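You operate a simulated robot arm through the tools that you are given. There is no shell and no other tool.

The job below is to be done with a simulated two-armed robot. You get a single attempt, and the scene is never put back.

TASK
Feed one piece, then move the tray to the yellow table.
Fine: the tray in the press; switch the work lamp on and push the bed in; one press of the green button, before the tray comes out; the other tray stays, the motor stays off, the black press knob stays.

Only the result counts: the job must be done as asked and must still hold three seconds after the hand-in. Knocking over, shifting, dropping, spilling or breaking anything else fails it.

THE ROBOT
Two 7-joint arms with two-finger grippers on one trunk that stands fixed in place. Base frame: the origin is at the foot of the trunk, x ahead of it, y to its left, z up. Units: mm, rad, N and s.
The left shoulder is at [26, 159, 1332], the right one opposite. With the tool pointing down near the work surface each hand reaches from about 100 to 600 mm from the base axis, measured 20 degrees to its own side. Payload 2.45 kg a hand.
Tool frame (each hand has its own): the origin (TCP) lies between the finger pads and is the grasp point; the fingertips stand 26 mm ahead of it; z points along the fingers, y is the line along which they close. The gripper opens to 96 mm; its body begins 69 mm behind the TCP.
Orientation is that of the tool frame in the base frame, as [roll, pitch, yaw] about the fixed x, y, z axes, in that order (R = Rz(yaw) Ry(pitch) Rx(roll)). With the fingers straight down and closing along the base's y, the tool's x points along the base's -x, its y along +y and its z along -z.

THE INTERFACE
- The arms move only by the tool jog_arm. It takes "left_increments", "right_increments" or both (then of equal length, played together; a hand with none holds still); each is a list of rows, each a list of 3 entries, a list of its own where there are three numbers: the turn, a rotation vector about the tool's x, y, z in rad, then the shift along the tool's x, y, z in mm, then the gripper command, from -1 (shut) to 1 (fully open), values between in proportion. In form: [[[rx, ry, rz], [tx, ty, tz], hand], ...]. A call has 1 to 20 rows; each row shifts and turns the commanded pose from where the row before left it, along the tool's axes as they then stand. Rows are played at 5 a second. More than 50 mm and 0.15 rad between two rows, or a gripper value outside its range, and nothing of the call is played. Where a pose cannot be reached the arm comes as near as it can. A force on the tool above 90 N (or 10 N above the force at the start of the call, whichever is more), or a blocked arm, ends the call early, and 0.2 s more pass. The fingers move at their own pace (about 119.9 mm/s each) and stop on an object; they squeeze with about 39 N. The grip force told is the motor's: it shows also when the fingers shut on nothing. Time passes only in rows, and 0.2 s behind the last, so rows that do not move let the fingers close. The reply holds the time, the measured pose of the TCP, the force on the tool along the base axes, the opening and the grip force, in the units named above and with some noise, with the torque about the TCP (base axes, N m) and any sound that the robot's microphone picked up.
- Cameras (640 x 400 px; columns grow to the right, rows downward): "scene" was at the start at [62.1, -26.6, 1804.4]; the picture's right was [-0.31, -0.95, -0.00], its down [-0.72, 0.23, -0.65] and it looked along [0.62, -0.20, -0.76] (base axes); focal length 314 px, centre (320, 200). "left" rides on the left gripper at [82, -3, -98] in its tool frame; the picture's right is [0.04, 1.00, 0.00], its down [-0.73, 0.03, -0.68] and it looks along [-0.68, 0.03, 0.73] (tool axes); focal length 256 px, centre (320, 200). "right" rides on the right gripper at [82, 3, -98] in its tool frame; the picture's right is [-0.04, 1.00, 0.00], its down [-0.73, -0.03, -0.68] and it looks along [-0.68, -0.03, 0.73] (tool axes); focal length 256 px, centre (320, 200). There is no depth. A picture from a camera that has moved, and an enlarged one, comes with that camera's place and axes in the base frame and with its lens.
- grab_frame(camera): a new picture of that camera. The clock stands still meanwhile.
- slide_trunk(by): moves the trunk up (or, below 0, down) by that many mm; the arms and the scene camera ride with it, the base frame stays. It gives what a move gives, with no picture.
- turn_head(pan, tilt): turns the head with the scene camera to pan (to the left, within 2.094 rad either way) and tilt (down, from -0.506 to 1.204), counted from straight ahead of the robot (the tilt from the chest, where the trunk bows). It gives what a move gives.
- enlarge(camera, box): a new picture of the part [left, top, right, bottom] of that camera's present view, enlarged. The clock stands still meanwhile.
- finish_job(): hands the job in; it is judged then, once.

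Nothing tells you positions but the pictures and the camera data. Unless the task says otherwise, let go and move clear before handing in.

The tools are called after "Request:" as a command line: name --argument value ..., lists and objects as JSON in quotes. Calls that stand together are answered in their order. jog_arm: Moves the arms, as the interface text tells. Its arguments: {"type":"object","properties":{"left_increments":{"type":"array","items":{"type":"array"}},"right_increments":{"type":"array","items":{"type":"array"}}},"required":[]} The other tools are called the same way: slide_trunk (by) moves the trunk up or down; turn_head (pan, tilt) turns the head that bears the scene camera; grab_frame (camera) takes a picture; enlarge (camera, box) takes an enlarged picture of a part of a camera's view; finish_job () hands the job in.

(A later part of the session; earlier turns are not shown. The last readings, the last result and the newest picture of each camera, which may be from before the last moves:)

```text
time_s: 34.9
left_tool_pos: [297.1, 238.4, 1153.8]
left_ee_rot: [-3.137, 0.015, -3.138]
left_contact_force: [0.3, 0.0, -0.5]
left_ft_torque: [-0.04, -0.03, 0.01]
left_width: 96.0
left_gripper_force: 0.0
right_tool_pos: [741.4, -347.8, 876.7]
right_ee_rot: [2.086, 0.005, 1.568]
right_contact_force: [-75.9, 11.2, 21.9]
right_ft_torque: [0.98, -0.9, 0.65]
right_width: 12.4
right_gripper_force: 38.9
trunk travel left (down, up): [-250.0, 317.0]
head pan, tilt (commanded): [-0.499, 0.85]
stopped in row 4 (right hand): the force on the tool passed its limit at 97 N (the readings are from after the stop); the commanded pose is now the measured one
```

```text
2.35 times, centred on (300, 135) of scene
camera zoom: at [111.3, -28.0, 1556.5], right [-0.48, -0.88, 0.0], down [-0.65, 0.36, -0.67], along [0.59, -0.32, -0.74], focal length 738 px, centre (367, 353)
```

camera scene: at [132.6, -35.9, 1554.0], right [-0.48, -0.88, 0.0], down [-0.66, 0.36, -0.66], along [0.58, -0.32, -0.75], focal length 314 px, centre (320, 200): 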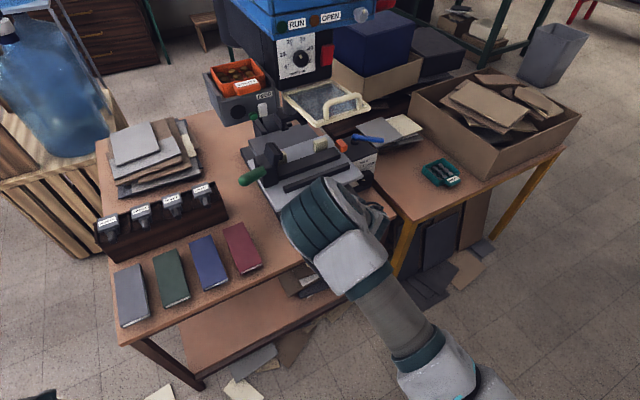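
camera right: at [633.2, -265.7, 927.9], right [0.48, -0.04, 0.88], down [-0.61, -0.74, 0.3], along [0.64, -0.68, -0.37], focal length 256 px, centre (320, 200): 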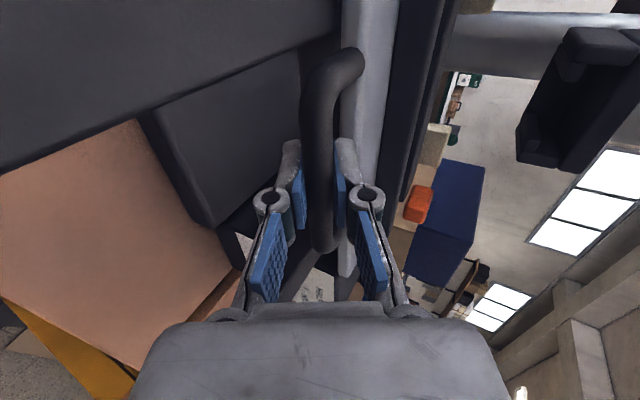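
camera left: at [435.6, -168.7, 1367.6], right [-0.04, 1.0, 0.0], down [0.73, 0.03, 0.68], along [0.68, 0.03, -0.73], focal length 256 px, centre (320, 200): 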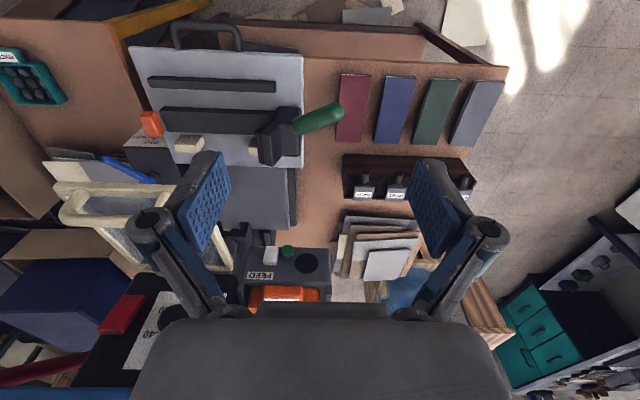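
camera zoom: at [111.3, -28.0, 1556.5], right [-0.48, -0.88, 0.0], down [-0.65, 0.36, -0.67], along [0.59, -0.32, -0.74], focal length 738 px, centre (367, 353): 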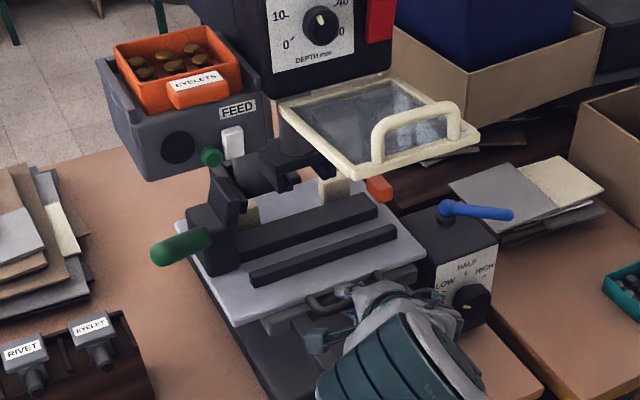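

The bed stopped after about 225 mm with a firm force. I need to know whether this is its end stop or an obstruction, so I'll look closely.

Request:
enlarge --camera "scene" --box '[240, 90, 340, 160]'

Request:
grab_frame --camera "right"

Request:
grab_frame --camera "left"

```text
5.71 times, centred on (290, 125) of scene
camera zoom: at [111.3, -28.0, 1556.5], right [-0.48, -0.88, 0.0], down [-0.65, 0.36, -0.67], along [0.59, -0.32, -0.74], focal length 1792 px, centre (491, 629)
```

zoom: 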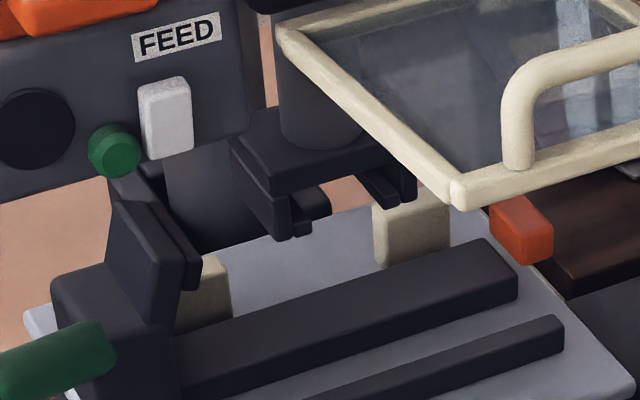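

```text
taken
camera right: at [658.3, -265.2, 927.0], right [0.49, -0.04, 0.87], down [-0.61, -0.73, 0.31], along [0.62, -0.68, -0.38], focal length 256 px, centre (320, 200)
```

right: 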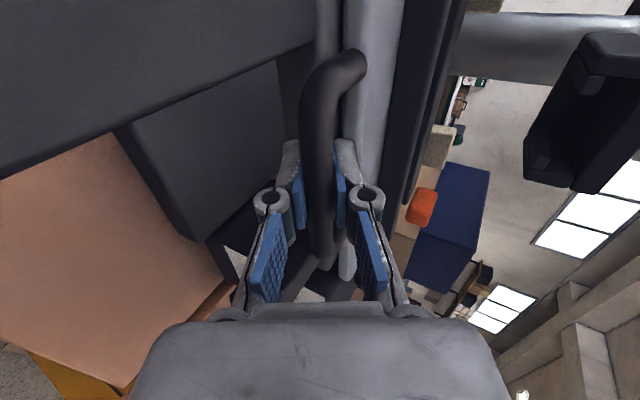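

```text
taken
camera left: at [213.7, 235.3, 1251.9], right [-0.04, 1.0, 0.0], down [0.72, 0.03, 0.69], along [0.69, 0.03, -0.72], focal length 256 px, centre (320, 200)
```

left: 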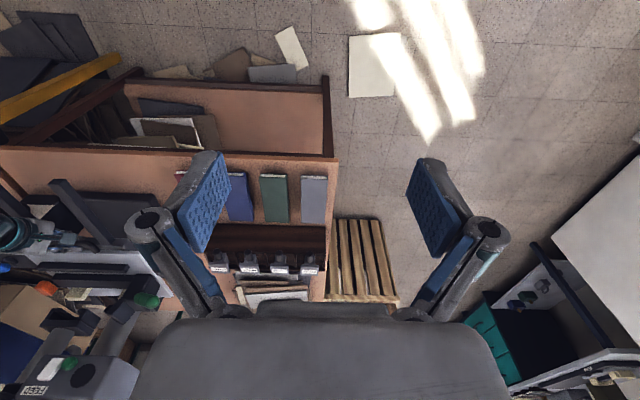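

The clamp and spindle fork don't overlap sideways (the clamp is at y -298 to -235, the fork at -402 to -320), so this looks like the end stop. I'll release the handle, back away, and check that the bed stays.

Request:
jog_arm --right_increments '[[[0, 0, 0], [0, 0, 0], 0.2], [[0, 0, 0], [0, 0, 0], 0.2], [[0, 0, 0], [0, 0, -15], 0.2], [[0, 0, 0], [0, 0, -25], 0.2], [[0, 0, 0], [0, 0, -30], 0.2], [[0, 0, 0], [0, 0, -35], 0.2]]'

Request:
grab_frame --camera "scene"

Request:
grab_frame --camera "right"

```text
time_s: 36.3
left_tool_pos: [306.9, 232.4, 1151.6]
left_ee_rot: [3.14, 0.002, -3.139]
left_contact_force: [0.2, 0.2, 1.0]
left_ft_torque: [-0.01, -0.03, 0.03]
left_width: 96.0
left_gripper_force: 0.0
right_tool_pos: [660.1, -350.2, 920.2]
right_ee_rot: [2.091, 0.0, 1.571]
right_contact_force: [-1.5, 0.3, -1.0]
right_ft_torque: [-0.03, -0.03, 0.0]
right_width: 57.4
right_gripper_force: 0.0
trunk travel left (down, up): [-250.0, 317.0]
head pan, tilt (commanded): [-0.499, 0.85]
```

```text
taken
camera scene: at [132.5, -39.4, 1554.0], right [-0.48, -0.88, 0.0], down [-0.66, 0.36, -0.66], along [0.58, -0.32, -0.75], focal length 314 px, centre (320, 200)
```

scene: 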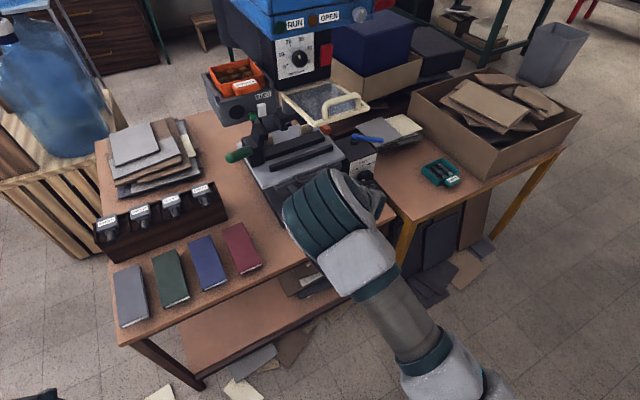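

```text
taken
camera right: at [576.4, -269.0, 972.1], right [0.5, -0.04, 0.87], down [-0.6, -0.73, 0.31], along [0.62, -0.68, -0.39], focal length 256 px, centre (320, 200)
```

right: 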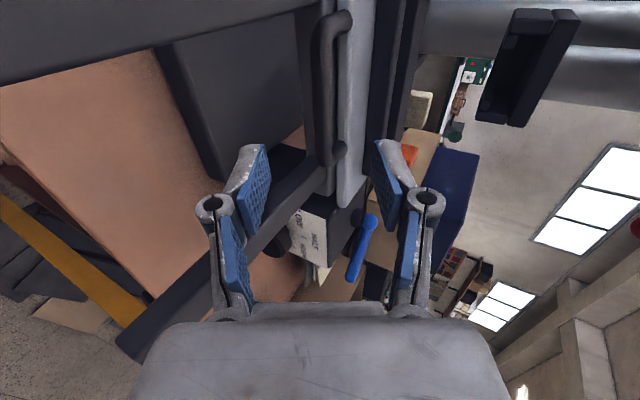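

Request:
enlarge --camera "scene" --box '[220, 80, 400, 200]'

Request:
enlarge --camera "right" --box '[300, 0, 640, 200]'

```text
3.33 times, centred on (310, 140) of scene
camera zoom: at [132.5, -39.4, 1554.0], right [-0.48, -0.88, 0.0], down [-0.66, 0.36, -0.66], along [0.58, -0.32, -0.75], focal length 1045 px, centre (353, 400)
```

zoom: 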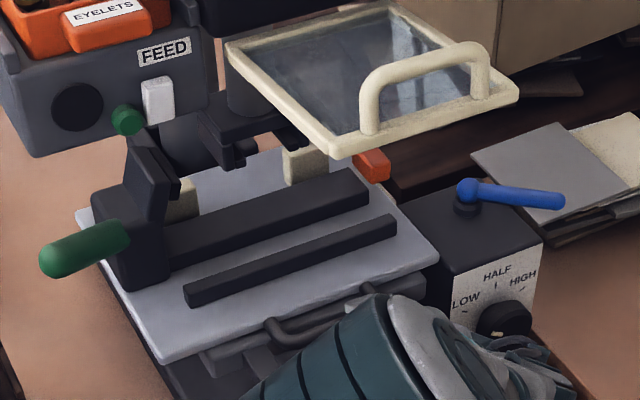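

```text
1.88 times, centred on (470, 100) of right
camera zoom: at [576.4, -269.0, 972.1], right [0.5, -0.04, 0.87], down [-0.6, -0.73, 0.31], along [0.62, -0.68, -0.39], focal length 482 px, centre (38, 388)
```

zoom: 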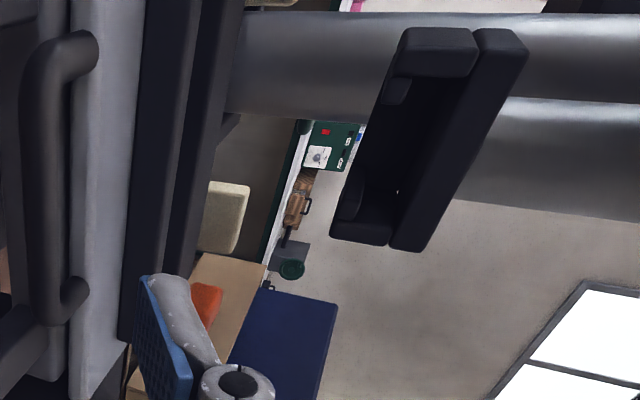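

The bed stays in, and nothing touches the fork. Next is the lamp switch, so I'll roll the hand back to closing along y while it's clear in front of the bed.

Request:
jog_arm --right_increments '[[[0, 0, -0.143], [0, 0, -4], 0.2], [[0, 0, -0.143], [0, 0, -4], 0.2], [[0, 0, -0.143], [0, 0, -4], 0.2], [[0, 0, -0.143], [0, 0, 0], 0.2], [[0, 0, -0.143], [0, 0, 0], 0.2], [[0, 0, -0.143], [0, 0, 0], 0.2], [[0, 0, -0.143], [0, 0, 0], 0.2], [[0, 0, -0.143], [0, 0, 0], 0.2], [[0, 0, -0.143], [0, 0, 0], 0.2], [[0, 0, -0.143], [0, 0, 0], 0.2], [[0, 0, -0.143], [0, 0, 0], 0.2]]'

Request:
grab_frame --camera "right"

Request:
grab_frame --camera "scene"

```text
time_s: 38.7
left_tool_pos: [308.4, 236.5, 1150.0]
left_ee_rot: [3.141, 0.003, -3.139]
left_contact_force: [0.1, 0.2, 0.5]
left_ft_torque: [-0.01, 0.0, -0.02]
left_width: 96.0
left_gripper_force: 0.0
right_tool_pos: [650.2, -349.6, 925.2]
right_ee_rot: [-3.129, 1.051, -3.127]
right_contact_force: [-0.7, -0.6, -0.1]
right_ft_torque: [0.0, 0.01, 0.04]
right_width: 57.8
right_gripper_force: 0.1
trunk travel left (down, up): [-250.0, 317.0]
head pan, tilt (commanded): [-0.499, 0.85]
```

```text
taken
camera right: at [525.9, -346.1, 904.1], right [0.02, 1.0, 0.03], down [-0.22, -0.02, 0.97], along [0.97, -0.02, 0.22], focal length 256 px, centre (320, 200)
```

right: 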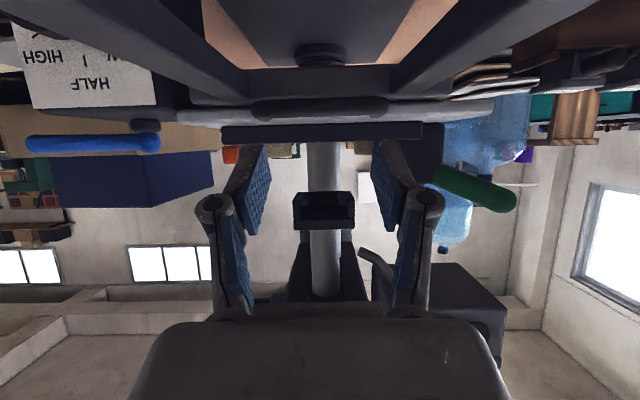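

```text
taken
camera scene: at [134.4, -35.8, 1553.8], right [-0.48, -0.88, 0.0], down [-0.66, 0.36, -0.66], along [0.58, -0.32, -0.75], focal length 314 px, centre (320, 200)
```

scene: 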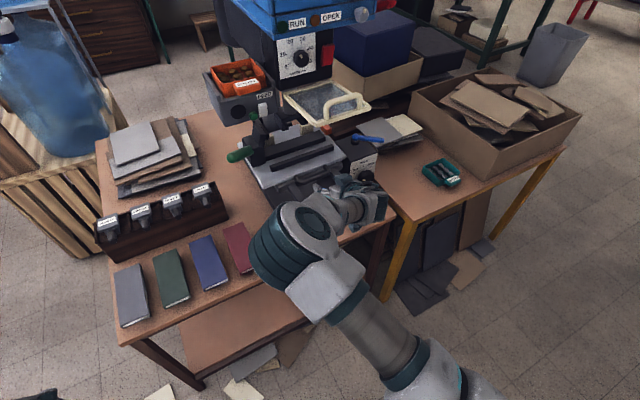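

The way is clear to go up and left, under and beside the guard. I'll move toward the front of the feed unit, nudging the left arm outward too.

Request:
jog_arm --right_increments '[[[0, 0, 0], [-19, 32, -13.2], 0.2], [[0, 0, 0], [-19, 32, -13.2], 0.2], [[0, 0, 0], [-19, 32, -13.2], 0.2], [[0, 0, 0], [-19, 32, -13.2], 0.2], [[0, 0, 0], [-19, 32, -13.2], 0.2]]' --left_increments '[[[0, 0, 0], [0, 20, 0], 1], [[0, 0, 0], [0, 20, 0], 1], [[0, 0, 0], [0, 20, 0], 1], [[0, 0, 0], [0, 20, 0], 1], [[0, 0, 0], [0, 20, 0], 1]]'

Request:
grab_frame --camera "right"

Request:
grab_frame --camera "scene"

```text
time_s: 39.9
left_tool_pos: [305.9, 335.9, 1150.4]
left_ee_rot: [-3.141, 0.004, -3.14]
left_contact_force: [-0.2, -0.7, 0.1]
left_ft_torque: [0.01, 0.02, 0.02]
left_width: 96.0
left_gripper_force: 0.1
right_tool_pos: [673.7, -286.6, 1045.1]
right_ee_rot: [-3.133, 1.05, -3.132]
right_contact_force: [-0.2, 0.0, -0.1]
right_ft_torque: [0.02, -0.01, 0.03]
right_width: 57.4
right_gripper_force: 0.1
right hand out of reach, approached as far as the arm can: row 2, 3, 4, 5
trunk travel left (down, up): [-250.0, 317.0]
head pan, tilt (commanded): [-0.499, 0.85]
```

```text
taken
camera right: at [549.0, -282.9, 1023.0], right [0.02, 1.0, 0.03], down [-0.22, -0.03, 0.97], along [0.97, -0.02, 0.22], focal length 256 px, centre (320, 200)
```

right: 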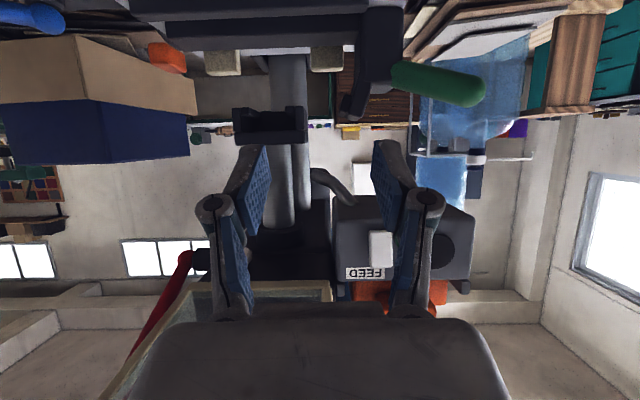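

```text
taken
camera scene: at [132.5, -34.7, 1554.1], right [-0.48, -0.88, 0.0], down [-0.66, 0.36, -0.66], along [0.58, -0.32, -0.75], focal length 314 px, centre (320, 200)
```

scene: 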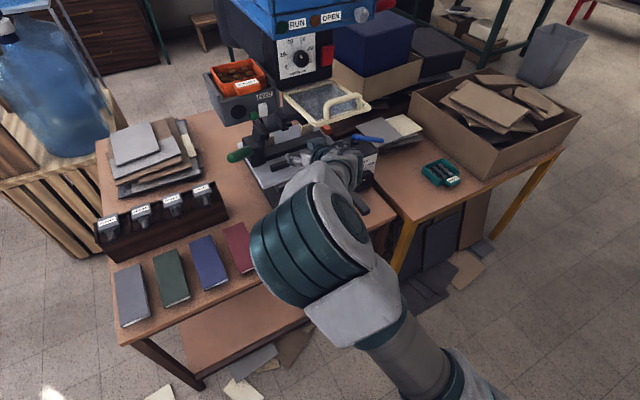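

The arm won't come further left in this folded posture. Stretching out further should free it, so I'll drop below the guard level, extend forward under it, and then shift left.

Request:
jog_arm --right_increments '[[[0, 0, 0], [19.5, 0, 11.2], 0.2], [[0, 0, 0], [19.5, 0, 11.2], 0.2], [[0, 0, 0], [-10, 0, 17.4], 0.2], [[0, 0, 0], [-10, 0, 17.4], 0.2], [[0, 0, 0], [-10, 0, 17.4], 0.2], [[0, 0, 0], [0, 20, 0], 0.2], [[0, 0, 0], [0, 20, 0], 0.2], [[0, 0, 0], [0, 20, 0], 0.2]]'

Request:
grab_frame --camera "right"

Request:
grab_frame --camera "scene"

```text
time_s: 41.7
left_tool_pos: [307.5, 335.5, 1150.8]
left_ee_rot: [3.141, 0.003, -3.141]
left_contact_force: [0.1, 0.7, -0.3]
left_ft_torque: [-0.03, 0.03, 0.0]
left_width: 96.1
left_gripper_force: 0.1
right_tool_pos: [735.5, -257.6, 999.2]
right_ee_rot: [-3.135, 1.051, -3.134]
right_contact_force: [-0.1, -0.8, -0.1]
right_ft_torque: [-0.02, 0.02, -0.02]
right_width: 57.2
right_gripper_force: 0.0
right hand out of reach, approached as far as the arm can: row 7, 8
trunk travel left (down, up): [-250.0, 317.0]
head pan, tilt (commanded): [-0.499, 0.85]
```

```text
taken
camera right: at [610.7, -254.1, 976.6], right [0.02, 1.0, 0.03], down [-0.22, -0.03, 0.97], along [0.97, -0.02, 0.22], focal length 256 px, centre (320, 200)
```

right: 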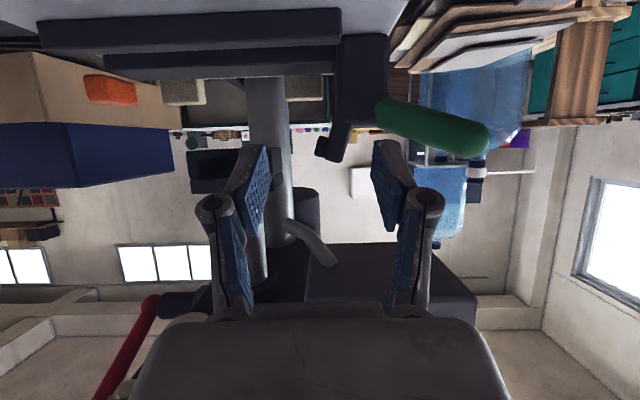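

```text
taken
camera scene: at [134.5, -34.4, 1553.8], right [-0.48, -0.88, 0.0], down [-0.66, 0.36, -0.66], along [0.58, -0.32, -0.75], focal length 314 px, centre (320, 200)
```

scene: 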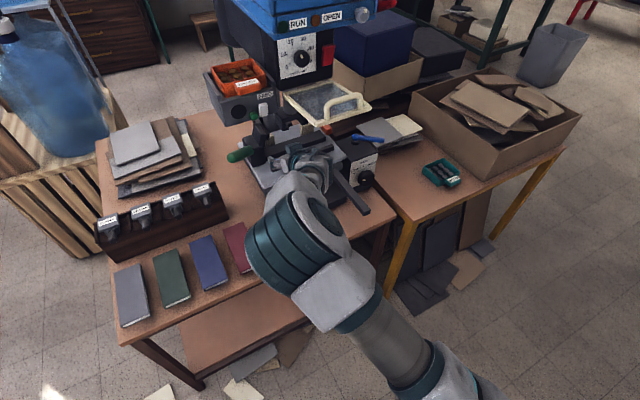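

I can test whether the limit is the wrist's yaw by turning the tool slightly to the right in place and then trying to shift left again.

Request:
jog_arm --right_increments '[[[0.0868, 0, 0.0497], [0, 0, 0], 0.2], [[0.0868, 0, 0.0497], [0, 0, 0], 0.2], [[0.0868, 0, 0.0497], [0, 0, 0], 0.2]]'

Request:
jog_arm --right_increments '[[[0, 0, 0], [0, 15, 0], 0.2], [[0, 0, 0], [0, 15, 0], 0.2]]'

```text
time_s: 42.5
left_tool_pos: [306.1, 335.4, 1150.5]
left_ee_rot: [-3.141, 0.004, -3.139]
left_contact_force: [-0.3, -0.3, -0.1]
left_ft_torque: [0.01, -0.04, 0.0]
left_width: 96.3
left_gripper_force: 0.0
right_tool_pos: [732.0, -317.5, 1039.8]
right_ee_rot: [-3.134, 1.052, 2.849]
right_contact_force: [-0.2, 1.1, 0.2]
right_ft_torque: [0.02, 0.0, -0.01]
right_width: 57.7
right_gripper_force: 0.1
right hand out of reach, approached as far as the arm can: row 1, 3
trunk travel left (down, up): [-250.0, 317.0]
head pan, tilt (commanded): [-0.499, 0.85]
```

```text
time_s: 43.1
left_tool_pos: [306.7, 335.4, 1151.3]
left_ee_rot: [3.142, 0.0, -3.139]
left_contact_force: [-1.0, 0.4, 0.2]
left_ft_torque: [-0.05, 0.03, 0.02]
left_width: 96.2
left_gripper_force: 0.1
right_tool_pos: [736.0, -302.5, 1040.1]
right_ee_rot: [-3.135, 1.053, 2.849]
right_contact_force: [0.3, -0.3, 0.0]
right_ft_torque: [0.01, -0.02, -0.02]
right_width: 57.5
right_gripper_force: 0.0
right hand out of reach, approached as far as the arm can: row 2
trunk travel left (down, up): [-250.0, 317.0]
head pan, tilt (commanded): [-0.499, 0.85]
```

The limit follows the wrist position, not the tool yaw, so a longer shoulder-to-hand distance should help. I'll straighten the yaw and lower the hand a little, then raise the trunk in small steps while keeping the hand below the guard.

Request:
jog_arm --right_increments '[[[-0.0839, 0, -0.048], [11.3, 12, 6.5], 0.2], [[-0.0839, 0, -0.048], [11.3, 12, 6.5], 0.2], [[-0.0839, 0, -0.048], [11.3, 12, 6.5], 0.2], [[0, 0, 0], [25, 0, 14], 0.2], [[0, 0, 0], [15, 0, 9], 0.2]]'

Request:
grab_frame --camera "right"

```text
time_s: 44.3
left_tool_pos: [307.6, 335.2, 1150.6]
left_ee_rot: [-3.141, 0.001, -3.139]
left_contact_force: [0.0, -0.6, 0.3]
left_ft_torque: [-0.01, -0.03, 0.01]
left_width: 95.9
left_gripper_force: 0.1
right_tool_pos: [743.4, -267.9, 954.2]
right_ee_rot: [-3.135, 1.052, 3.137]
right_contact_force: [0.0, 0.0, -0.5]
right_ft_torque: [0.01, -0.01, 0.02]
right_width: 57.6
right_gripper_force: 0.0
trunk travel left (down, up): [-250.0, 317.0]
head pan, tilt (commanded): [-0.499, 0.85]
```

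```text
taken
camera right: at [619.3, -263.6, 931.6], right [0.03, 1.0, 0.03], down [-0.23, -0.02, 0.97], along [0.97, -0.04, 0.22], focal length 256 px, centre (320, 200)
```

right: 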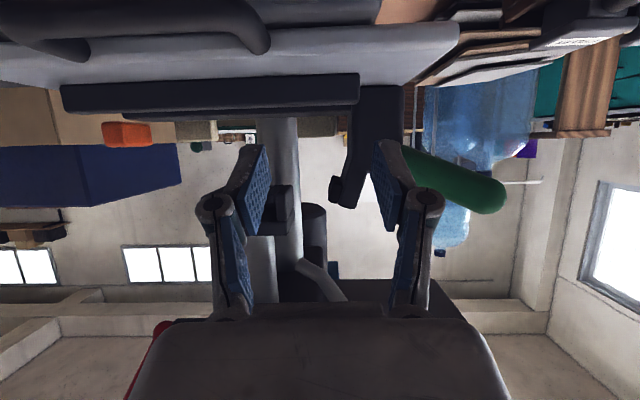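

Request:
slide_trunk --by 60

Request:
jog_arm --right_increments '[[[0, 0, 0], [20, 0, 24], 0.2], [[0, 0, 0], [20, 0, 24], 0.2]]'

Request:
grab_frame --camera "scene"

```text
time_s: 45.3
left_tool_pos: [309.3, 335.2, 1210.3]
left_ee_rot: [-3.141, 0.003, -3.141]
left_contact_force: [0.4, 0.0, -0.3]
left_ft_torque: [-0.03, 0.02, -0.03]
left_width: 96.1
left_gripper_force: 0.0
right_tool_pos: [744.3, -269.2, 1012.2]
right_ee_rot: [-3.133, 1.048, 3.137]
right_contact_force: [0.6, -0.4, -0.7]
right_ft_torque: [-0.04, -0.03, 0.03]
right_width: 57.7
right_gripper_force: 0.0
trunk travel left (down, up): [-310.0, 257.0]
head pan, tilt (commanded): [-0.499, 0.85]
```

```text
time_s: 45.9
left_tool_pos: [307.9, 335.4, 1209.4]
left_ee_rot: [3.141, 0.001, -3.141]
left_contact_force: [0.3, -0.4, -0.6]
left_ft_torque: [0.01, 0.03, -0.04]
left_width: 95.9
left_gripper_force: 0.0
right_tool_pos: [766.3, -268.1, 954.6]
right_ee_rot: [-3.135, 1.049, 3.141]
right_contact_force: [-0.7, 0.2, 0.0]
right_ft_torque: [-0.01, 0.0, 0.0]
right_width: 57.3
right_gripper_force: 0.1
trunk travel left (down, up): [-310.0, 257.0]
head pan, tilt (commanded): [-0.499, 0.85]
```

```text
taken
camera scene: at [99.8, -35.0, 1614.9], right [-0.48, -0.88, 0.0], down [-0.66, 0.36, -0.66], along [0.58, -0.32, -0.75], focal length 314 px, centre (320, 200)
```

scene: 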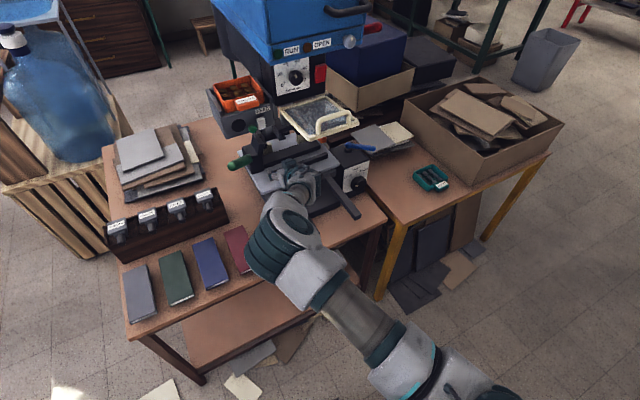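

Request:
jog_arm --right_increments '[[[0, 0, 0], [0, 15, 0], 0.2], [[0, 0, 0], [0, 15, 0], 0.2]]'

Request:
grab_frame --camera "right"

```text
time_s: 46.5
left_tool_pos: [307.5, 337.4, 1210.6]
left_ee_rot: [-3.141, 0.001, -3.14]
left_contact_force: [0.2, 0.7, 0.2]
left_ft_torque: [0.01, -0.02, -0.01]
left_width: 95.9
left_gripper_force: 0.0
right_tool_pos: [765.4, -238.1, 955.3]
right_ee_rot: [-3.132, 1.049, 3.139]
right_contact_force: [0.9, 0.9, -0.2]
right_ft_torque: [0.01, 0.0, 0.01]
right_width: 58.0
right_gripper_force: 0.1
trunk travel left (down, up): [-310.0, 257.0]
head pan, tilt (commanded): [-0.499, 0.85]
```

```text
taken
camera right: at [641.2, -232.5, 932.6], right [0.03, 1.0, 0.03], down [-0.22, -0.02, 0.97], along [0.97, -0.04, 0.22], focal length 256 px, centre (320, 200)
```

right: 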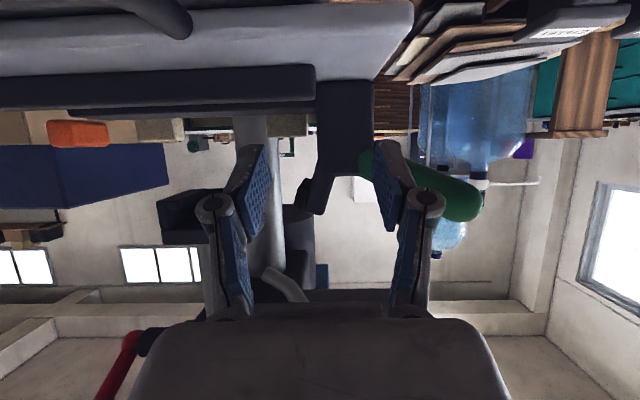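

In the extended posture the leftward move works. I'll pull back slightly from the clamp, continue left past the guard's edge, then rise in front of the feed unit.

Request:
jog_arm --right_increments '[[[0, 0, 0], [5, 12, -9], 0.2], [[0, 0, 0], [5, 12, -9], 0.2], [[0, 0, 0], [5, 12, -9], 0.2], [[0, 0, 0], [0, 12, 0], 0.2]]'

Request:
grab_frame --camera "right"

```text
time_s: 47.5
left_tool_pos: [307.0, 334.9, 1210.7]
left_ee_rot: [-3.14, 0.002, -3.141]
left_contact_force: [-1.0, -0.1, -0.9]
left_ft_torque: [0.03, 0.0, 0.0]
left_width: 96.1
left_gripper_force: 0.0
right_tool_pos: [758.3, -227.4, 955.7]
right_ee_rot: [-3.136, 1.049, 3.137]
right_contact_force: [0.5, -0.7, 0.9]
right_ft_torque: [0.01, 0.0, 0.0]
right_width: 57.6
right_gripper_force: 0.1
right hand out of reach, approached as far as the arm can: row 1, 2, 3, 4
trunk travel left (down, up): [-310.0, 257.0]
head pan, tilt (commanded): [-0.499, 0.85]
```

```text
taken
camera right: at [632.8, -224.0, 932.5], right [0.03, 1.0, 0.03], down [-0.22, -0.02, 0.97], along [0.97, -0.03, 0.22], focal length 256 px, centre (320, 200)
```

right: 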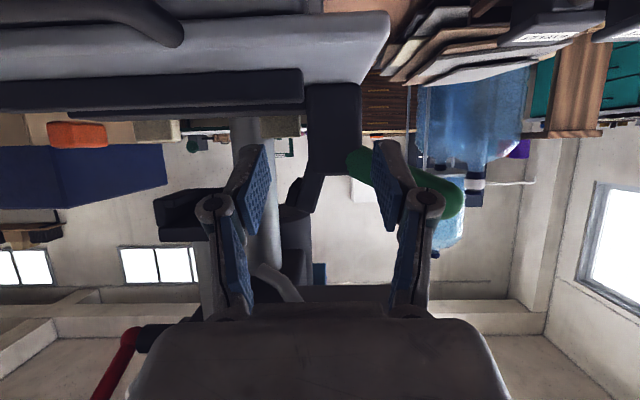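

Raising the trunk helps, so I'll continue in small steps, lowering the hand each time so it stays below the guard.

Request:
slide_trunk --by 35

Request:
jog_arm --right_increments '[[[0, 0, 0], [15, 0, 8.7], 0.2], [[0, 0, 0], [15, 0, 8.7], 0.2]]'

Request:
slide_trunk --by 35

Request:
jog_arm --right_increments '[[[0, 0, 0], [15, 0, 8.7], 0.2], [[0, 0, 0], [15, 0, 8.7], 0.2]]'

Request:
grab_frame --camera "scene"

Request:
grab_frame --camera "right"

```text
time_s: 48.3
left_tool_pos: [308.9, 335.8, 1244.7]
left_ee_rot: [-3.14, 0.001, -3.14]
left_contact_force: [0.0, -0.1, -0.1]
left_ft_torque: [-0.02, 0.02, 0.01]
left_width: 96.0
left_gripper_force: 0.1
right_tool_pos: [757.2, -228.6, 989.2]
right_ee_rot: [-3.134, 1.049, 3.137]
right_contact_force: [-0.2, -0.2, -0.3]
right_ft_torque: [0.0, 0.0, -0.01]
right_width: 57.5
right_gripper_force: 0.1
trunk travel left (down, up): [-345.0, 222.0]
head pan, tilt (commanded): [-0.499, 0.85]
```

```text
time_s: 48.9
left_tool_pos: [307.2, 335.3, 1244.9]
left_ee_rot: [3.14, 0.001, -3.139]
left_contact_force: [-0.3, 0.5, 0.6]
left_ft_torque: [0.0, 0.01, -0.01]
left_width: 96.2
left_gripper_force: 0.0
right_tool_pos: [757.2, -229.8, 954.0]
right_ee_rot: [-3.135, 1.049, 3.139]
right_contact_force: [0.9, -0.2, 0.1]
right_ft_torque: [-0.02, -0.01, 0.0]
right_width: 57.5
right_gripper_force: 0.1
trunk travel left (down, up): [-345.0, 222.0]
head pan, tilt (commanded): [-0.499, 0.85]
```

```text
time_s: 49.7
left_tool_pos: [307.9, 336.0, 1279.6]
left_ee_rot: [-3.14, 0.001, -3.141]
left_contact_force: [-0.4, 0.0, 0.7]
left_ft_torque: [-0.01, -0.01, 0.02]
left_width: 96.4
left_gripper_force: 0.0
right_tool_pos: [758.4, -229.6, 988.3]
right_ee_rot: [-3.135, 1.049, 3.14]
right_contact_force: [-0.1, 0.2, 0.2]
right_ft_torque: [-0.03, 0.0, 0.0]
right_width: 57.6
right_gripper_force: 0.0
trunk travel left (down, up): [-380.0, 187.0]
head pan, tilt (commanded): [-0.499, 0.85]
```

```text
time_s: 50.3
left_tool_pos: [309.7, 334.1, 1280.4]
left_ee_rot: [3.142, 0.002, -3.139]
left_contact_force: [0.5, 0.4, -0.9]
left_ft_torque: [0.0, 0.01, 0.01]
left_width: 96.1
left_gripper_force: 0.2
right_tool_pos: [757.8, -230.5, 954.4]
right_ee_rot: [-3.134, 1.049, 3.139]
right_contact_force: [-0.2, -0.3, -0.3]
right_ft_torque: [0.01, 0.01, -0.01]
right_width: 57.8
right_gripper_force: 0.1
trunk travel left (down, up): [-380.0, 187.0]
head pan, tilt (commanded): [-0.499, 0.85]
```

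```text
taken
camera scene: at [72.3, -34.2, 1685.2], right [-0.48, -0.88, 0.0], down [-0.66, 0.36, -0.66], along [0.58, -0.32, -0.75], focal length 314 px, centre (320, 200)
```

scene: 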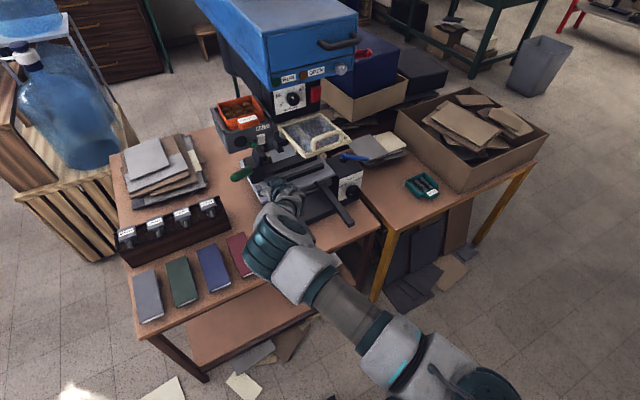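

```text
taken
camera right: at [634.0, -225.0, 932.2], right [0.03, 1.0, 0.03], down [-0.22, -0.02, 0.97], along [0.97, -0.04, 0.22], focal length 256 px, centre (320, 200)
```

right: 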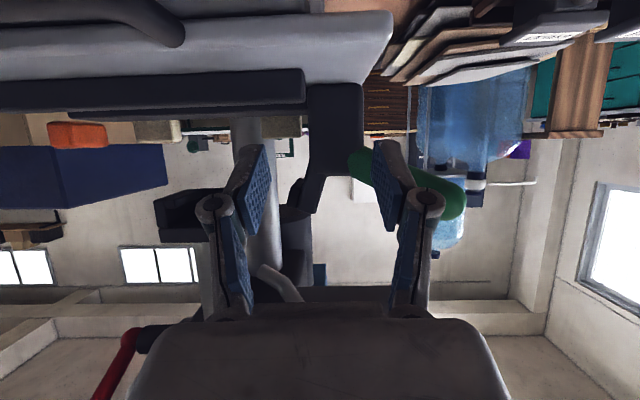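

Request:
jog_arm --right_increments '[[[0, 0, 0], [4, 12, -7], 0.2], [[0, 0, 0], [4, 12, -7], 0.2], [[0, 0, 0], [4, 12, -7], 0.2], [[0, 0, 0], [0, 12, 0], 0.2]]'

```text
time_s: 51.3
left_tool_pos: [307.7, 334.8, 1281.2]
left_ee_rot: [3.141, 0.002, -3.14]
left_contact_force: [-1.5, 0.8, -0.3]
left_ft_torque: [0.01, 0.0, -0.03]
left_width: 96.1
left_gripper_force: 0.1
right_tool_pos: [753.8, -206.6, 954.0]
right_ee_rot: [-3.136, 1.048, 3.141]
right_contact_force: [0.5, 0.2, -0.1]
right_ft_torque: [0.02, 0.01, 0.0]
right_width: 57.5
right_gripper_force: 0.1
right hand out of reach, approached as far as the arm can: row 2, 3, 4
trunk travel left (down, up): [-380.0, 187.0]
head pan, tilt (commanded): [-0.499, 0.85]
```

The arm stops at y = -207 here. I'll test whether rolling the hand shifts that limit, since the wrist may be part of it.

Request:
jog_arm --right_increments '[[[0, 0, 0.14], [0, 0, 0], 0.2], [[0, 0, 0.14], [0, 0, 0], 0.2], [[0, 0, 0.14], [0, 0, 0], 0.2], [[0, 0, 0.14], [0, 0, 0], 0.2]]'

Request:
jog_arm --right_increments '[[[0, 0, 0], [8.5, 12.7, 5], 0.2], [[0, 0, 0], [8.5, 12.7, 5], 0.2]]'

```text
time_s: 52.3
left_tool_pos: [308.4, 335.1, 1280.8]
left_ee_rot: [-3.141, 0.001, -3.139]
left_contact_force: [-0.3, -0.3, 0.3]
left_ft_torque: [-0.01, 0.03, 0.01]
left_width: 96.1
left_gripper_force: 0.0
right_tool_pos: [754.7, -208.1, 954.2]
right_ee_rot: [2.395, 0.825, 2.234]
right_contact_force: [0.5, -0.4, -0.1]
right_ft_torque: [-0.02, 0.0, -0.04]
right_width: 57.6
right_gripper_force: 0.0
trunk travel left (down, up): [-380.0, 187.0]
head pan, tilt (commanded): [-0.499, 0.85]
```

```text
time_s: 52.9
left_tool_pos: [308.2, 336.8, 1280.4]
left_ee_rot: [-3.14, 0.002, -3.14]
left_contact_force: [-0.2, 1.3, -0.1]
left_ft_torque: [0.0, 0.01, -0.02]
left_width: 95.9
left_gripper_force: 0.1
right_tool_pos: [766.8, -196.0, 955.3]
right_ee_rot: [2.398, 0.825, 2.235]
right_contact_force: [0.5, 0.0, -0.3]
right_ft_torque: [0.0, 0.01, 0.01]
right_width: 57.9
right_gripper_force: 0.0
right hand out of reach, approached as far as the arm can: row 1, 2
trunk travel left (down, up): [-380.0, 187.0]
head pan, tilt (commanded): [-0.499, 0.85]
```

Roll makes no difference. Next test: pitch the tool closer to horizontal and try moving left again.

Request:
jog_arm --right_increments '[[[-0.0637, -0.1016, 0], [0, 0, 0], 0.2], [[-0.0637, -0.1016, 0], [0, 0, 0], 0.2]]'

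Request:
jog_arm --right_increments '[[[0, 0, 0], [8, 12.7, 0], 0.2], [[0, 0, 0], [8, 12.7, 0], 0.2]]'

```text
time_s: 53.5
left_tool_pos: [308.0, 334.9, 1280.8]
left_ee_rot: [-3.141, 0.001, -3.141]
left_contact_force: [0.3, -1.3, -0.5]
left_ft_torque: [-0.01, -0.02, 0.01]
left_width: 96.1
left_gripper_force: 0.1
right_tool_pos: [795.8, -213.6, 972.7]
right_ee_rot: [2.278, 0.877, 2.158]
right_contact_force: [-0.1, -0.2, 0.1]
right_ft_torque: [0.0, -0.01, -0.01]
right_width: 57.4
right_gripper_force: 0.1
right hand out of reach, approached as far as the arm can: row 1, 2
trunk travel left (down, up): [-380.0, 187.0]
head pan, tilt (commanded): [-0.499, 0.85]
```

```text
time_s: 54.1
left_tool_pos: [307.1, 334.0, 1281.1]
left_ee_rot: [-3.141, 0.002, -3.142]
left_contact_force: [-0.2, 0.8, -0.2]
left_ft_torque: [0.01, 0.02, 0.02]
left_width: 95.9
left_gripper_force: 0.1
right_tool_pos: [803.3, -189.3, 976.7]
right_ee_rot: [2.283, 0.872, 2.165]
right_contact_force: [-2.3, -1.9, 2.1]
right_ft_torque: [0.08, -0.05, 0.04]
right_width: 60.9
right_gripper_force: 0.1
right hand out of reach, approached as far as the arm can: row 2
trunk travel left (down, up): [-380.0, 187.0]
head pan, tilt (commanded): [-0.499, 0.85]
```

Pitching up pushed the hand forward, and a finger lightly touched something near the clamp. I'm reversing that straight away.

Request:
jog_arm --right_increments '[[[0, 0, 0], [-4, -6, -8], 0.2], [[0, 0, 0], [-4, -6, -8], 0.2], [[0.0637, 0.1016, 0], [0, 0, -10], 0.2], [[0.0637, 0.1016, 0], [0, 0, -10], 0.2]]'

Request:
grab_frame --camera "right"

Request:
enlarge --camera "scene" --box '[210, 80, 370, 220]'

```text
time_s: 55.1
left_tool_pos: [307.1, 336.3, 1280.2]
left_ee_rot: [3.141, 0.004, -3.139]
left_contact_force: [-1.0, -0.4, 0.1]
left_ft_torque: [0.0, 0.01, 0.04]
left_width: 96.1
left_gripper_force: 0.1
right_tool_pos: [771.8, -202.5, 992.4]
right_ee_rot: [2.546, 0.727, 2.351]
right_contact_force: [-0.6, -0.6, -0.2]
right_ft_torque: [0.0, -0.04, 0.01]
right_width: 57.8
right_gripper_force: 0.0
trunk travel left (down, up): [-380.0, 187.0]
head pan, tilt (commanded): [-0.499, 0.85]
```

```text
taken
camera right: at [654.2, -155.8, 1000.2], right [0.35, 0.83, 0.45], down [-0.16, -0.42, 0.9], along [0.92, -0.38, -0.02], focal length 256 px, centre (320, 200)
```

right: 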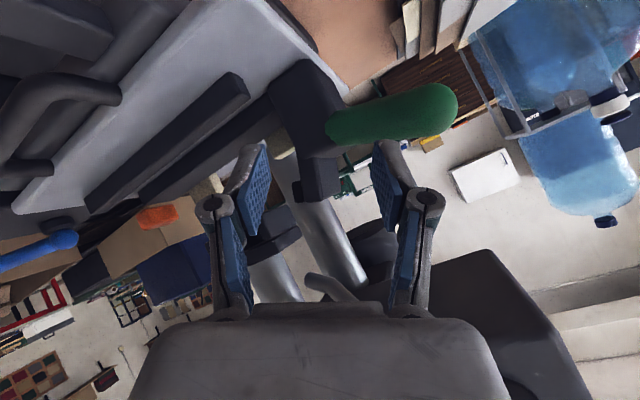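

```text
2.86 times, centred on (290, 150) of scene
camera zoom: at [70.5, -34.0, 1685.4], right [-0.48, -0.88, 0.0], down [-0.66, 0.36, -0.66], along [0.58, -0.32, -0.75], focal length 896 px, centre (406, 343)
```

zoom: 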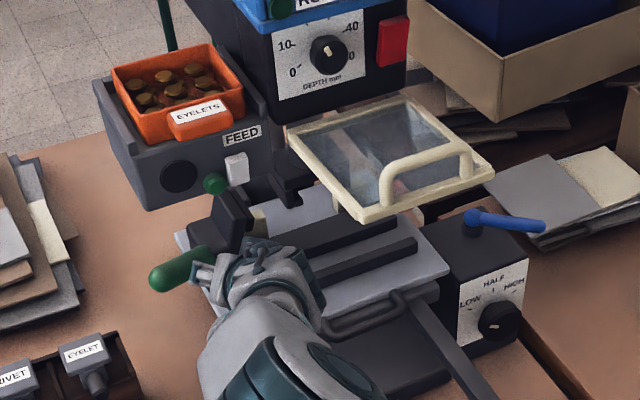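

The clamp and lever look unchanged. With a lower pitch of about 0.9 the arm isn't complaining, so I'll back off from the lever and test moving left with this pitch.

Request:
jog_arm --right_increments '[[[0, 0, 0], [4.5, -2.8, -15], 0.2], [[0, 0, 0], [4.5, -2.8, -15], 0.2], [[0, 0, 0], [8, 12.7, 0], 0.2], [[0, 0, 0], [8, 12.7, 0], 0.2]]'

```text
time_s: 56.1
left_tool_pos: [306.7, 336.2, 1281.3]
left_ee_rot: [-3.141, 0.003, -3.139]
left_contact_force: [0.3, -0.1, -0.1]
left_ft_torque: [0.0, 0.0, -0.01]
left_width: 95.7
left_gripper_force: 0.0
right_tool_pos: [748.5, -209.5, 1000.7]
right_ee_rot: [2.546, 0.725, 2.356]
right_contact_force: [0.5, -0.1, 0.6]
right_ft_torque: [-0.01, 0.02, -0.04]
right_width: 57.7
right_gripper_force: 0.0
right hand out of reach, approached as far as the arm can: row 2, 3, 4
trunk travel left (down, up): [-380.0, 187.0]
head pan, tilt (commanded): [-0.499, 0.85]
```

The limit again depends on the wrist position, and the left arm's elbow may be in the way. I'll swing the left arm well out to its side and then retry.

Request:
jog_arm --left_increments '[[[0, 0, 0], [15, 37, 5], 1], [[0, 0, 0], [15, 37, 5], 1], [[0, 0, 0], [15, 37, 5], 1], [[0, 0, 0], [15, 37, 5], 1], [[0, 0, 0], [15, 37, 5], 1], [[0, 0, 0], [15, 37, 5], 1]]'

Request:
jog_arm --right_increments '[[[0, 0, 0], [8, 12.7, 0], 0.2], [[0, 0, 0], [8, 12.7, 0], 0.2]]'

Request:
grab_frame --camera "scene"

```text
time_s: 57.5
left_tool_pos: [336.0, 487.6, 1212.6]
left_ee_rot: [-3.14, 0.002, -3.14]
left_contact_force: [0.8, 0.0, 0.2]
left_ft_torque: [-0.03, -0.03, -0.01]
left_width: 95.9
left_gripper_force: 0.1
left hand out of reach, approached as far as the arm can: row 2, 3, 4, 5, 6
right_tool_pos: [748.5, -208.7, 999.5]
right_ee_rot: [2.548, 0.726, 2.356]
right_contact_force: [0.2, 0.0, -0.5]
right_ft_torque: [0.03, 0.02, -0.03]
right_width: 57.6
right_gripper_force: 0.0
trunk travel left (down, up): [-380.0, 187.0]
head pan, tilt (commanded): [-0.499, 0.85]
```

```text
time_s: 58.1
left_tool_pos: [335.1, 485.3, 1213.3]
left_ee_rot: [3.141, 0.002, -3.139]
left_contact_force: [0.4, -0.1, -0.2]
left_ft_torque: [-0.01, 0.02, -0.02]
left_width: 96.0
left_gripper_force: 0.0
right_tool_pos: [747.8, -209.3, 999.9]
right_ee_rot: [2.546, 0.723, 2.353]
right_contact_force: [0.2, 0.1, 0.3]
right_ft_torque: [-0.02, 0.01, 0.01]
right_width: 57.5
right_gripper_force: 0.1
right hand out of reach, approached as far as the arm can: row 1, 2
trunk travel left (down, up): [-380.0, 187.0]
head pan, tilt (commanded): [-0.499, 0.85]
```

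```text
taken
camera scene: at [71.2, -33.4, 1685.3], right [-0.48, -0.88, 0.0], down [-0.66, 0.36, -0.66], along [0.58, -0.32, -0.75], focal length 314 px, centre (320, 200)
```

scene: 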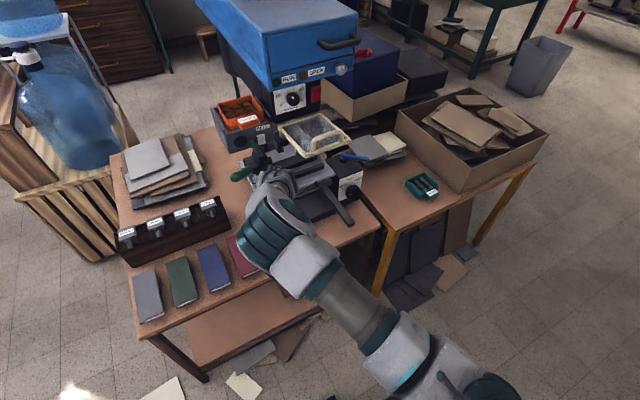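

The left arm makes no difference, so it's the right arm's own posture. The other arm reached far across with its tool pointing down, so I'll bring the right hand back out under the guard, straighten it, and approach the feed from above instead.

Request:
jog_arm --right_increments '[[[0, 0, -0.14], [0, 0, 0], 0.2], [[0, 0, -0.14], [0, 0, 0], 0.2], [[0, 0, -0.14], [0, 0, 0], 0.2], [[0, 0, -0.14], [0, 0, 0], 0.2], [[0, 0, 0], [18.8, -30, 8.5], 0.2], [[0, 0, 0], [18.8, -30, 8.5], 0.2], [[0, 0, 0], [26.4, -26.7, -17.4], 0.2], [[0, 0, 0], [26.4, -26.7, -17.4], 0.2], [[0, 0, 0], [26.4, -26.7, -17.4], 0.2], [[0, 0, 0], [20.1, -15, -25.5], 0.2], [[0, 0, 0], [20.1, -15, -25.5], 0.2], [[0, 0, 0], [20.1, -15, -25.5], 0.2], [[0, 0, 0], [20.1, -15, -25.5], 0.2]]'

Request:
grab_frame --camera "scene"

```text
time_s: 60.9
left_tool_pos: [335.2, 485.2, 1212.9]
left_ee_rot: [-3.141, 0.003, -3.138]
left_contact_force: [0.5, -0.9, 0.0]
left_ft_torque: [0.01, -0.02, -0.01]
left_width: 96.1
left_gripper_force: 0.1
right_tool_pos: [518.1, -410.1, 931.0]
right_ee_rot: [3.137, 0.906, -3.139]
right_contact_force: [-0.3, 0.0, -0.1]
right_ft_torque: [-0.01, 0.0, 0.03]
right_width: 57.5
right_gripper_force: 0.1
trunk travel left (down, up): [-380.0, 187.0]
head pan, tilt (commanded): [-0.499, 0.85]
```

```text
taken
camera scene: at [69.3, -35.2, 1685.4], right [-0.48, -0.88, 0.0], down [-0.66, 0.36, -0.66], along [0.58, -0.32, -0.75], focal length 314 px, centre (320, 200)
```

scene: 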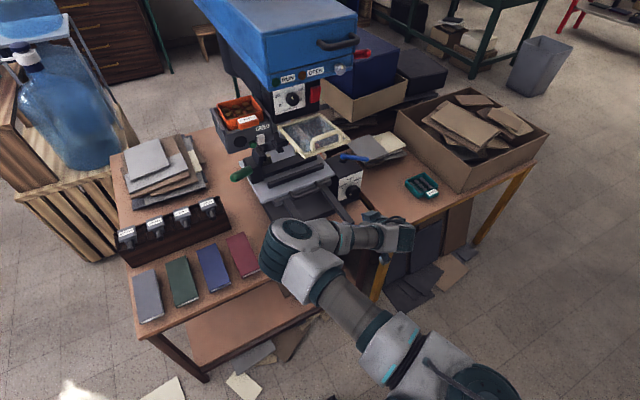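

The hand is clear in front now. I'll turn the tool to point straight down and raise it in front of the machine.

Request:
jog_arm --right_increments '[[[0, 0.13, 0], [0, 0, -15], 0.2], [[0, 0.13, 0], [0, 0, -15], 0.2], [[0, 0.13, 0], [0, 0, -15], 0.2], [[0, 0.13, 0], [0, 0, -15], 0.2], [[0, 0.13, 0], [0, 0, -15], 0.2], [[0, 0.13, 0], [0, 0, -15], 0.2], [[0, 0.126, 0], [0, 0, -15], 0.2], [[0, 0, 0], [0, 0, -45], 0.2], [[0, 0, 0], [0, 0, -45], 0.2], [[0, 0, 0], [0, 0, -45], 0.2], [[0, 0, 0], [0, 0, -45], 0.2], [[0, 0, 0], [0, 0, -45], 0.2]]'

Request:
grab_frame --camera "scene"

```text
time_s: 63.5
left_tool_pos: [335.6, 486.1, 1212.4]
left_ee_rot: [3.14, 0.006, -3.14]
left_contact_force: [0.0, -0.1, -0.1]
left_ft_torque: [0.03, 0.01, 0.0]
left_width: 95.9
left_gripper_force: 0.0
right_tool_pos: [469.0, -410.6, 1244.4]
right_ee_rot: [3.138, -0.004, -3.139]
right_contact_force: [-0.2, 0.2, -0.2]
right_ft_torque: [0.01, -0.04, -0.02]
right_width: 57.4
right_gripper_force: 0.1
trunk travel left (down, up): [-380.0, 187.0]
head pan, tilt (commanded): [-0.499, 0.85]
```

```text
taken
camera scene: at [69.3, -34.2, 1685.4], right [-0.48, -0.88, 0.0], down [-0.66, 0.36, -0.66], along [0.58, -0.32, -0.75], focal length 314 px, centre (320, 200)
```

scene: 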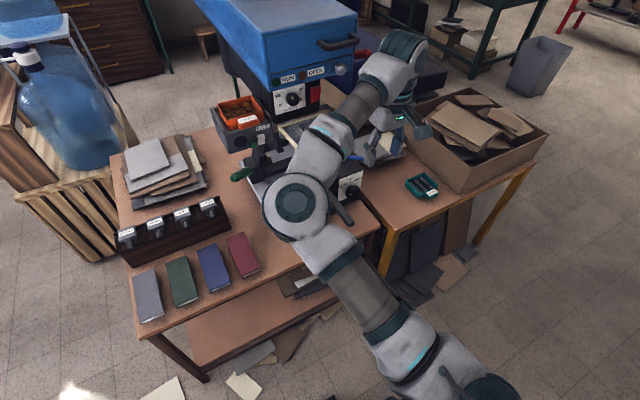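

The forearm currently folds outward. I'll reach further out in front of the guard, keeping above it, and sweep the wrist inward with the arm extended.

Request:
jog_arm --right_increments '[[[0, 0, 0], [-23.7, 20, -22], 0.2], [[0, 0, 0], [-23.7, 20, -22], 0.2], [[0, 0, 0], [-23.7, 20, -22], 0.2], [[0, 0, 0], [-4, 38, 0], 0.2], [[0, 0, 0], [-4, 38, 0], 0.2], [[0, 0, 0], [-4, 38, 0], 0.2]]'

Request:
grab_frame --camera "scene"

```text
time_s: 64.9
left_tool_pos: [333.6, 487.5, 1213.7]
left_ee_rot: [-3.139, 0.005, 3.141]
left_contact_force: [0.3, 0.9, -0.2]
left_ft_torque: [0.02, -0.01, 0.03]
left_width: 96.2
left_gripper_force: 0.1
right_tool_pos: [548.7, -234.9, 1311.5]
right_ee_rot: [3.141, 0.002, -3.14]
right_contact_force: [-0.1, 1.6, 0.5]
right_ft_torque: [0.0, -0.01, 0.0]
right_width: 57.5
right_gripper_force: 0.0
trunk travel left (down, up): [-380.0, 187.0]
head pan, tilt (commanded): [-0.499, 0.85]
```

```text
taken
camera scene: at [66.6, -29.3, 1685.7], right [-0.48, -0.88, 0.0], down [-0.66, 0.36, -0.66], along [0.58, -0.32, -0.75], focal length 314 px, centre (320, 200)
```

scene: 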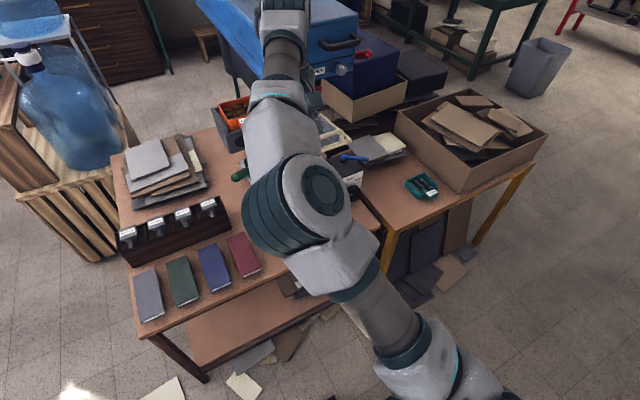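

No complaints from the arm so far. I'll continue inward.

Request:
jog_arm --right_increments '[[[0, 0, 0], [0, 38, 0], 0.2], [[0, 0, 0], [0, 38, 0], 0.2], [[0, 0, 0], [0, 38, 0], 0.2]]'

Request:
grab_frame --camera "scene"

```text
time_s: 65.7
left_tool_pos: [336.9, 489.5, 1210.3]
left_ee_rot: [-3.138, -0.001, -3.138]
left_contact_force: [0.2, -0.4, -0.4]
left_ft_torque: [0.0, -0.02, 0.0]
left_width: 95.9
left_gripper_force: 0.1
right_tool_pos: [560.9, -125.5, 1314.5]
right_ee_rot: [-3.141, -0.008, -3.137]
right_contact_force: [1.0, 0.0, -1.0]
right_ft_torque: [0.0, 0.02, -0.02]
right_width: 57.5
right_gripper_force: 0.0
right hand out of reach, approached as far as the arm can: row 3
trunk travel left (down, up): [-380.0, 187.0]
head pan, tilt (commanded): [-0.499, 0.85]
```

```text
taken
camera scene: at [72.0, -27.6, 1685.3], right [-0.48, -0.88, 0.01], down [-0.66, 0.36, -0.66], along [0.58, -0.32, -0.75], focal length 314 px, centre (320, 200)
```

scene: 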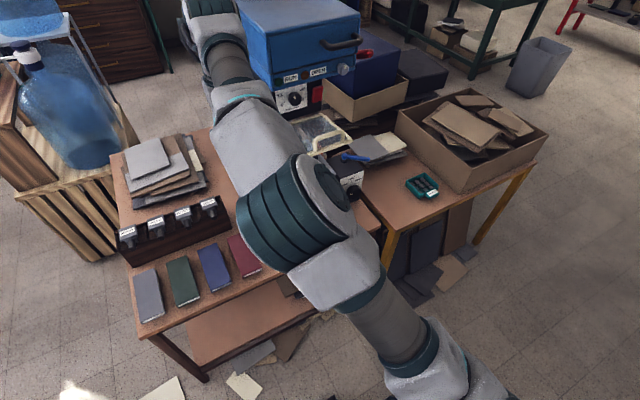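

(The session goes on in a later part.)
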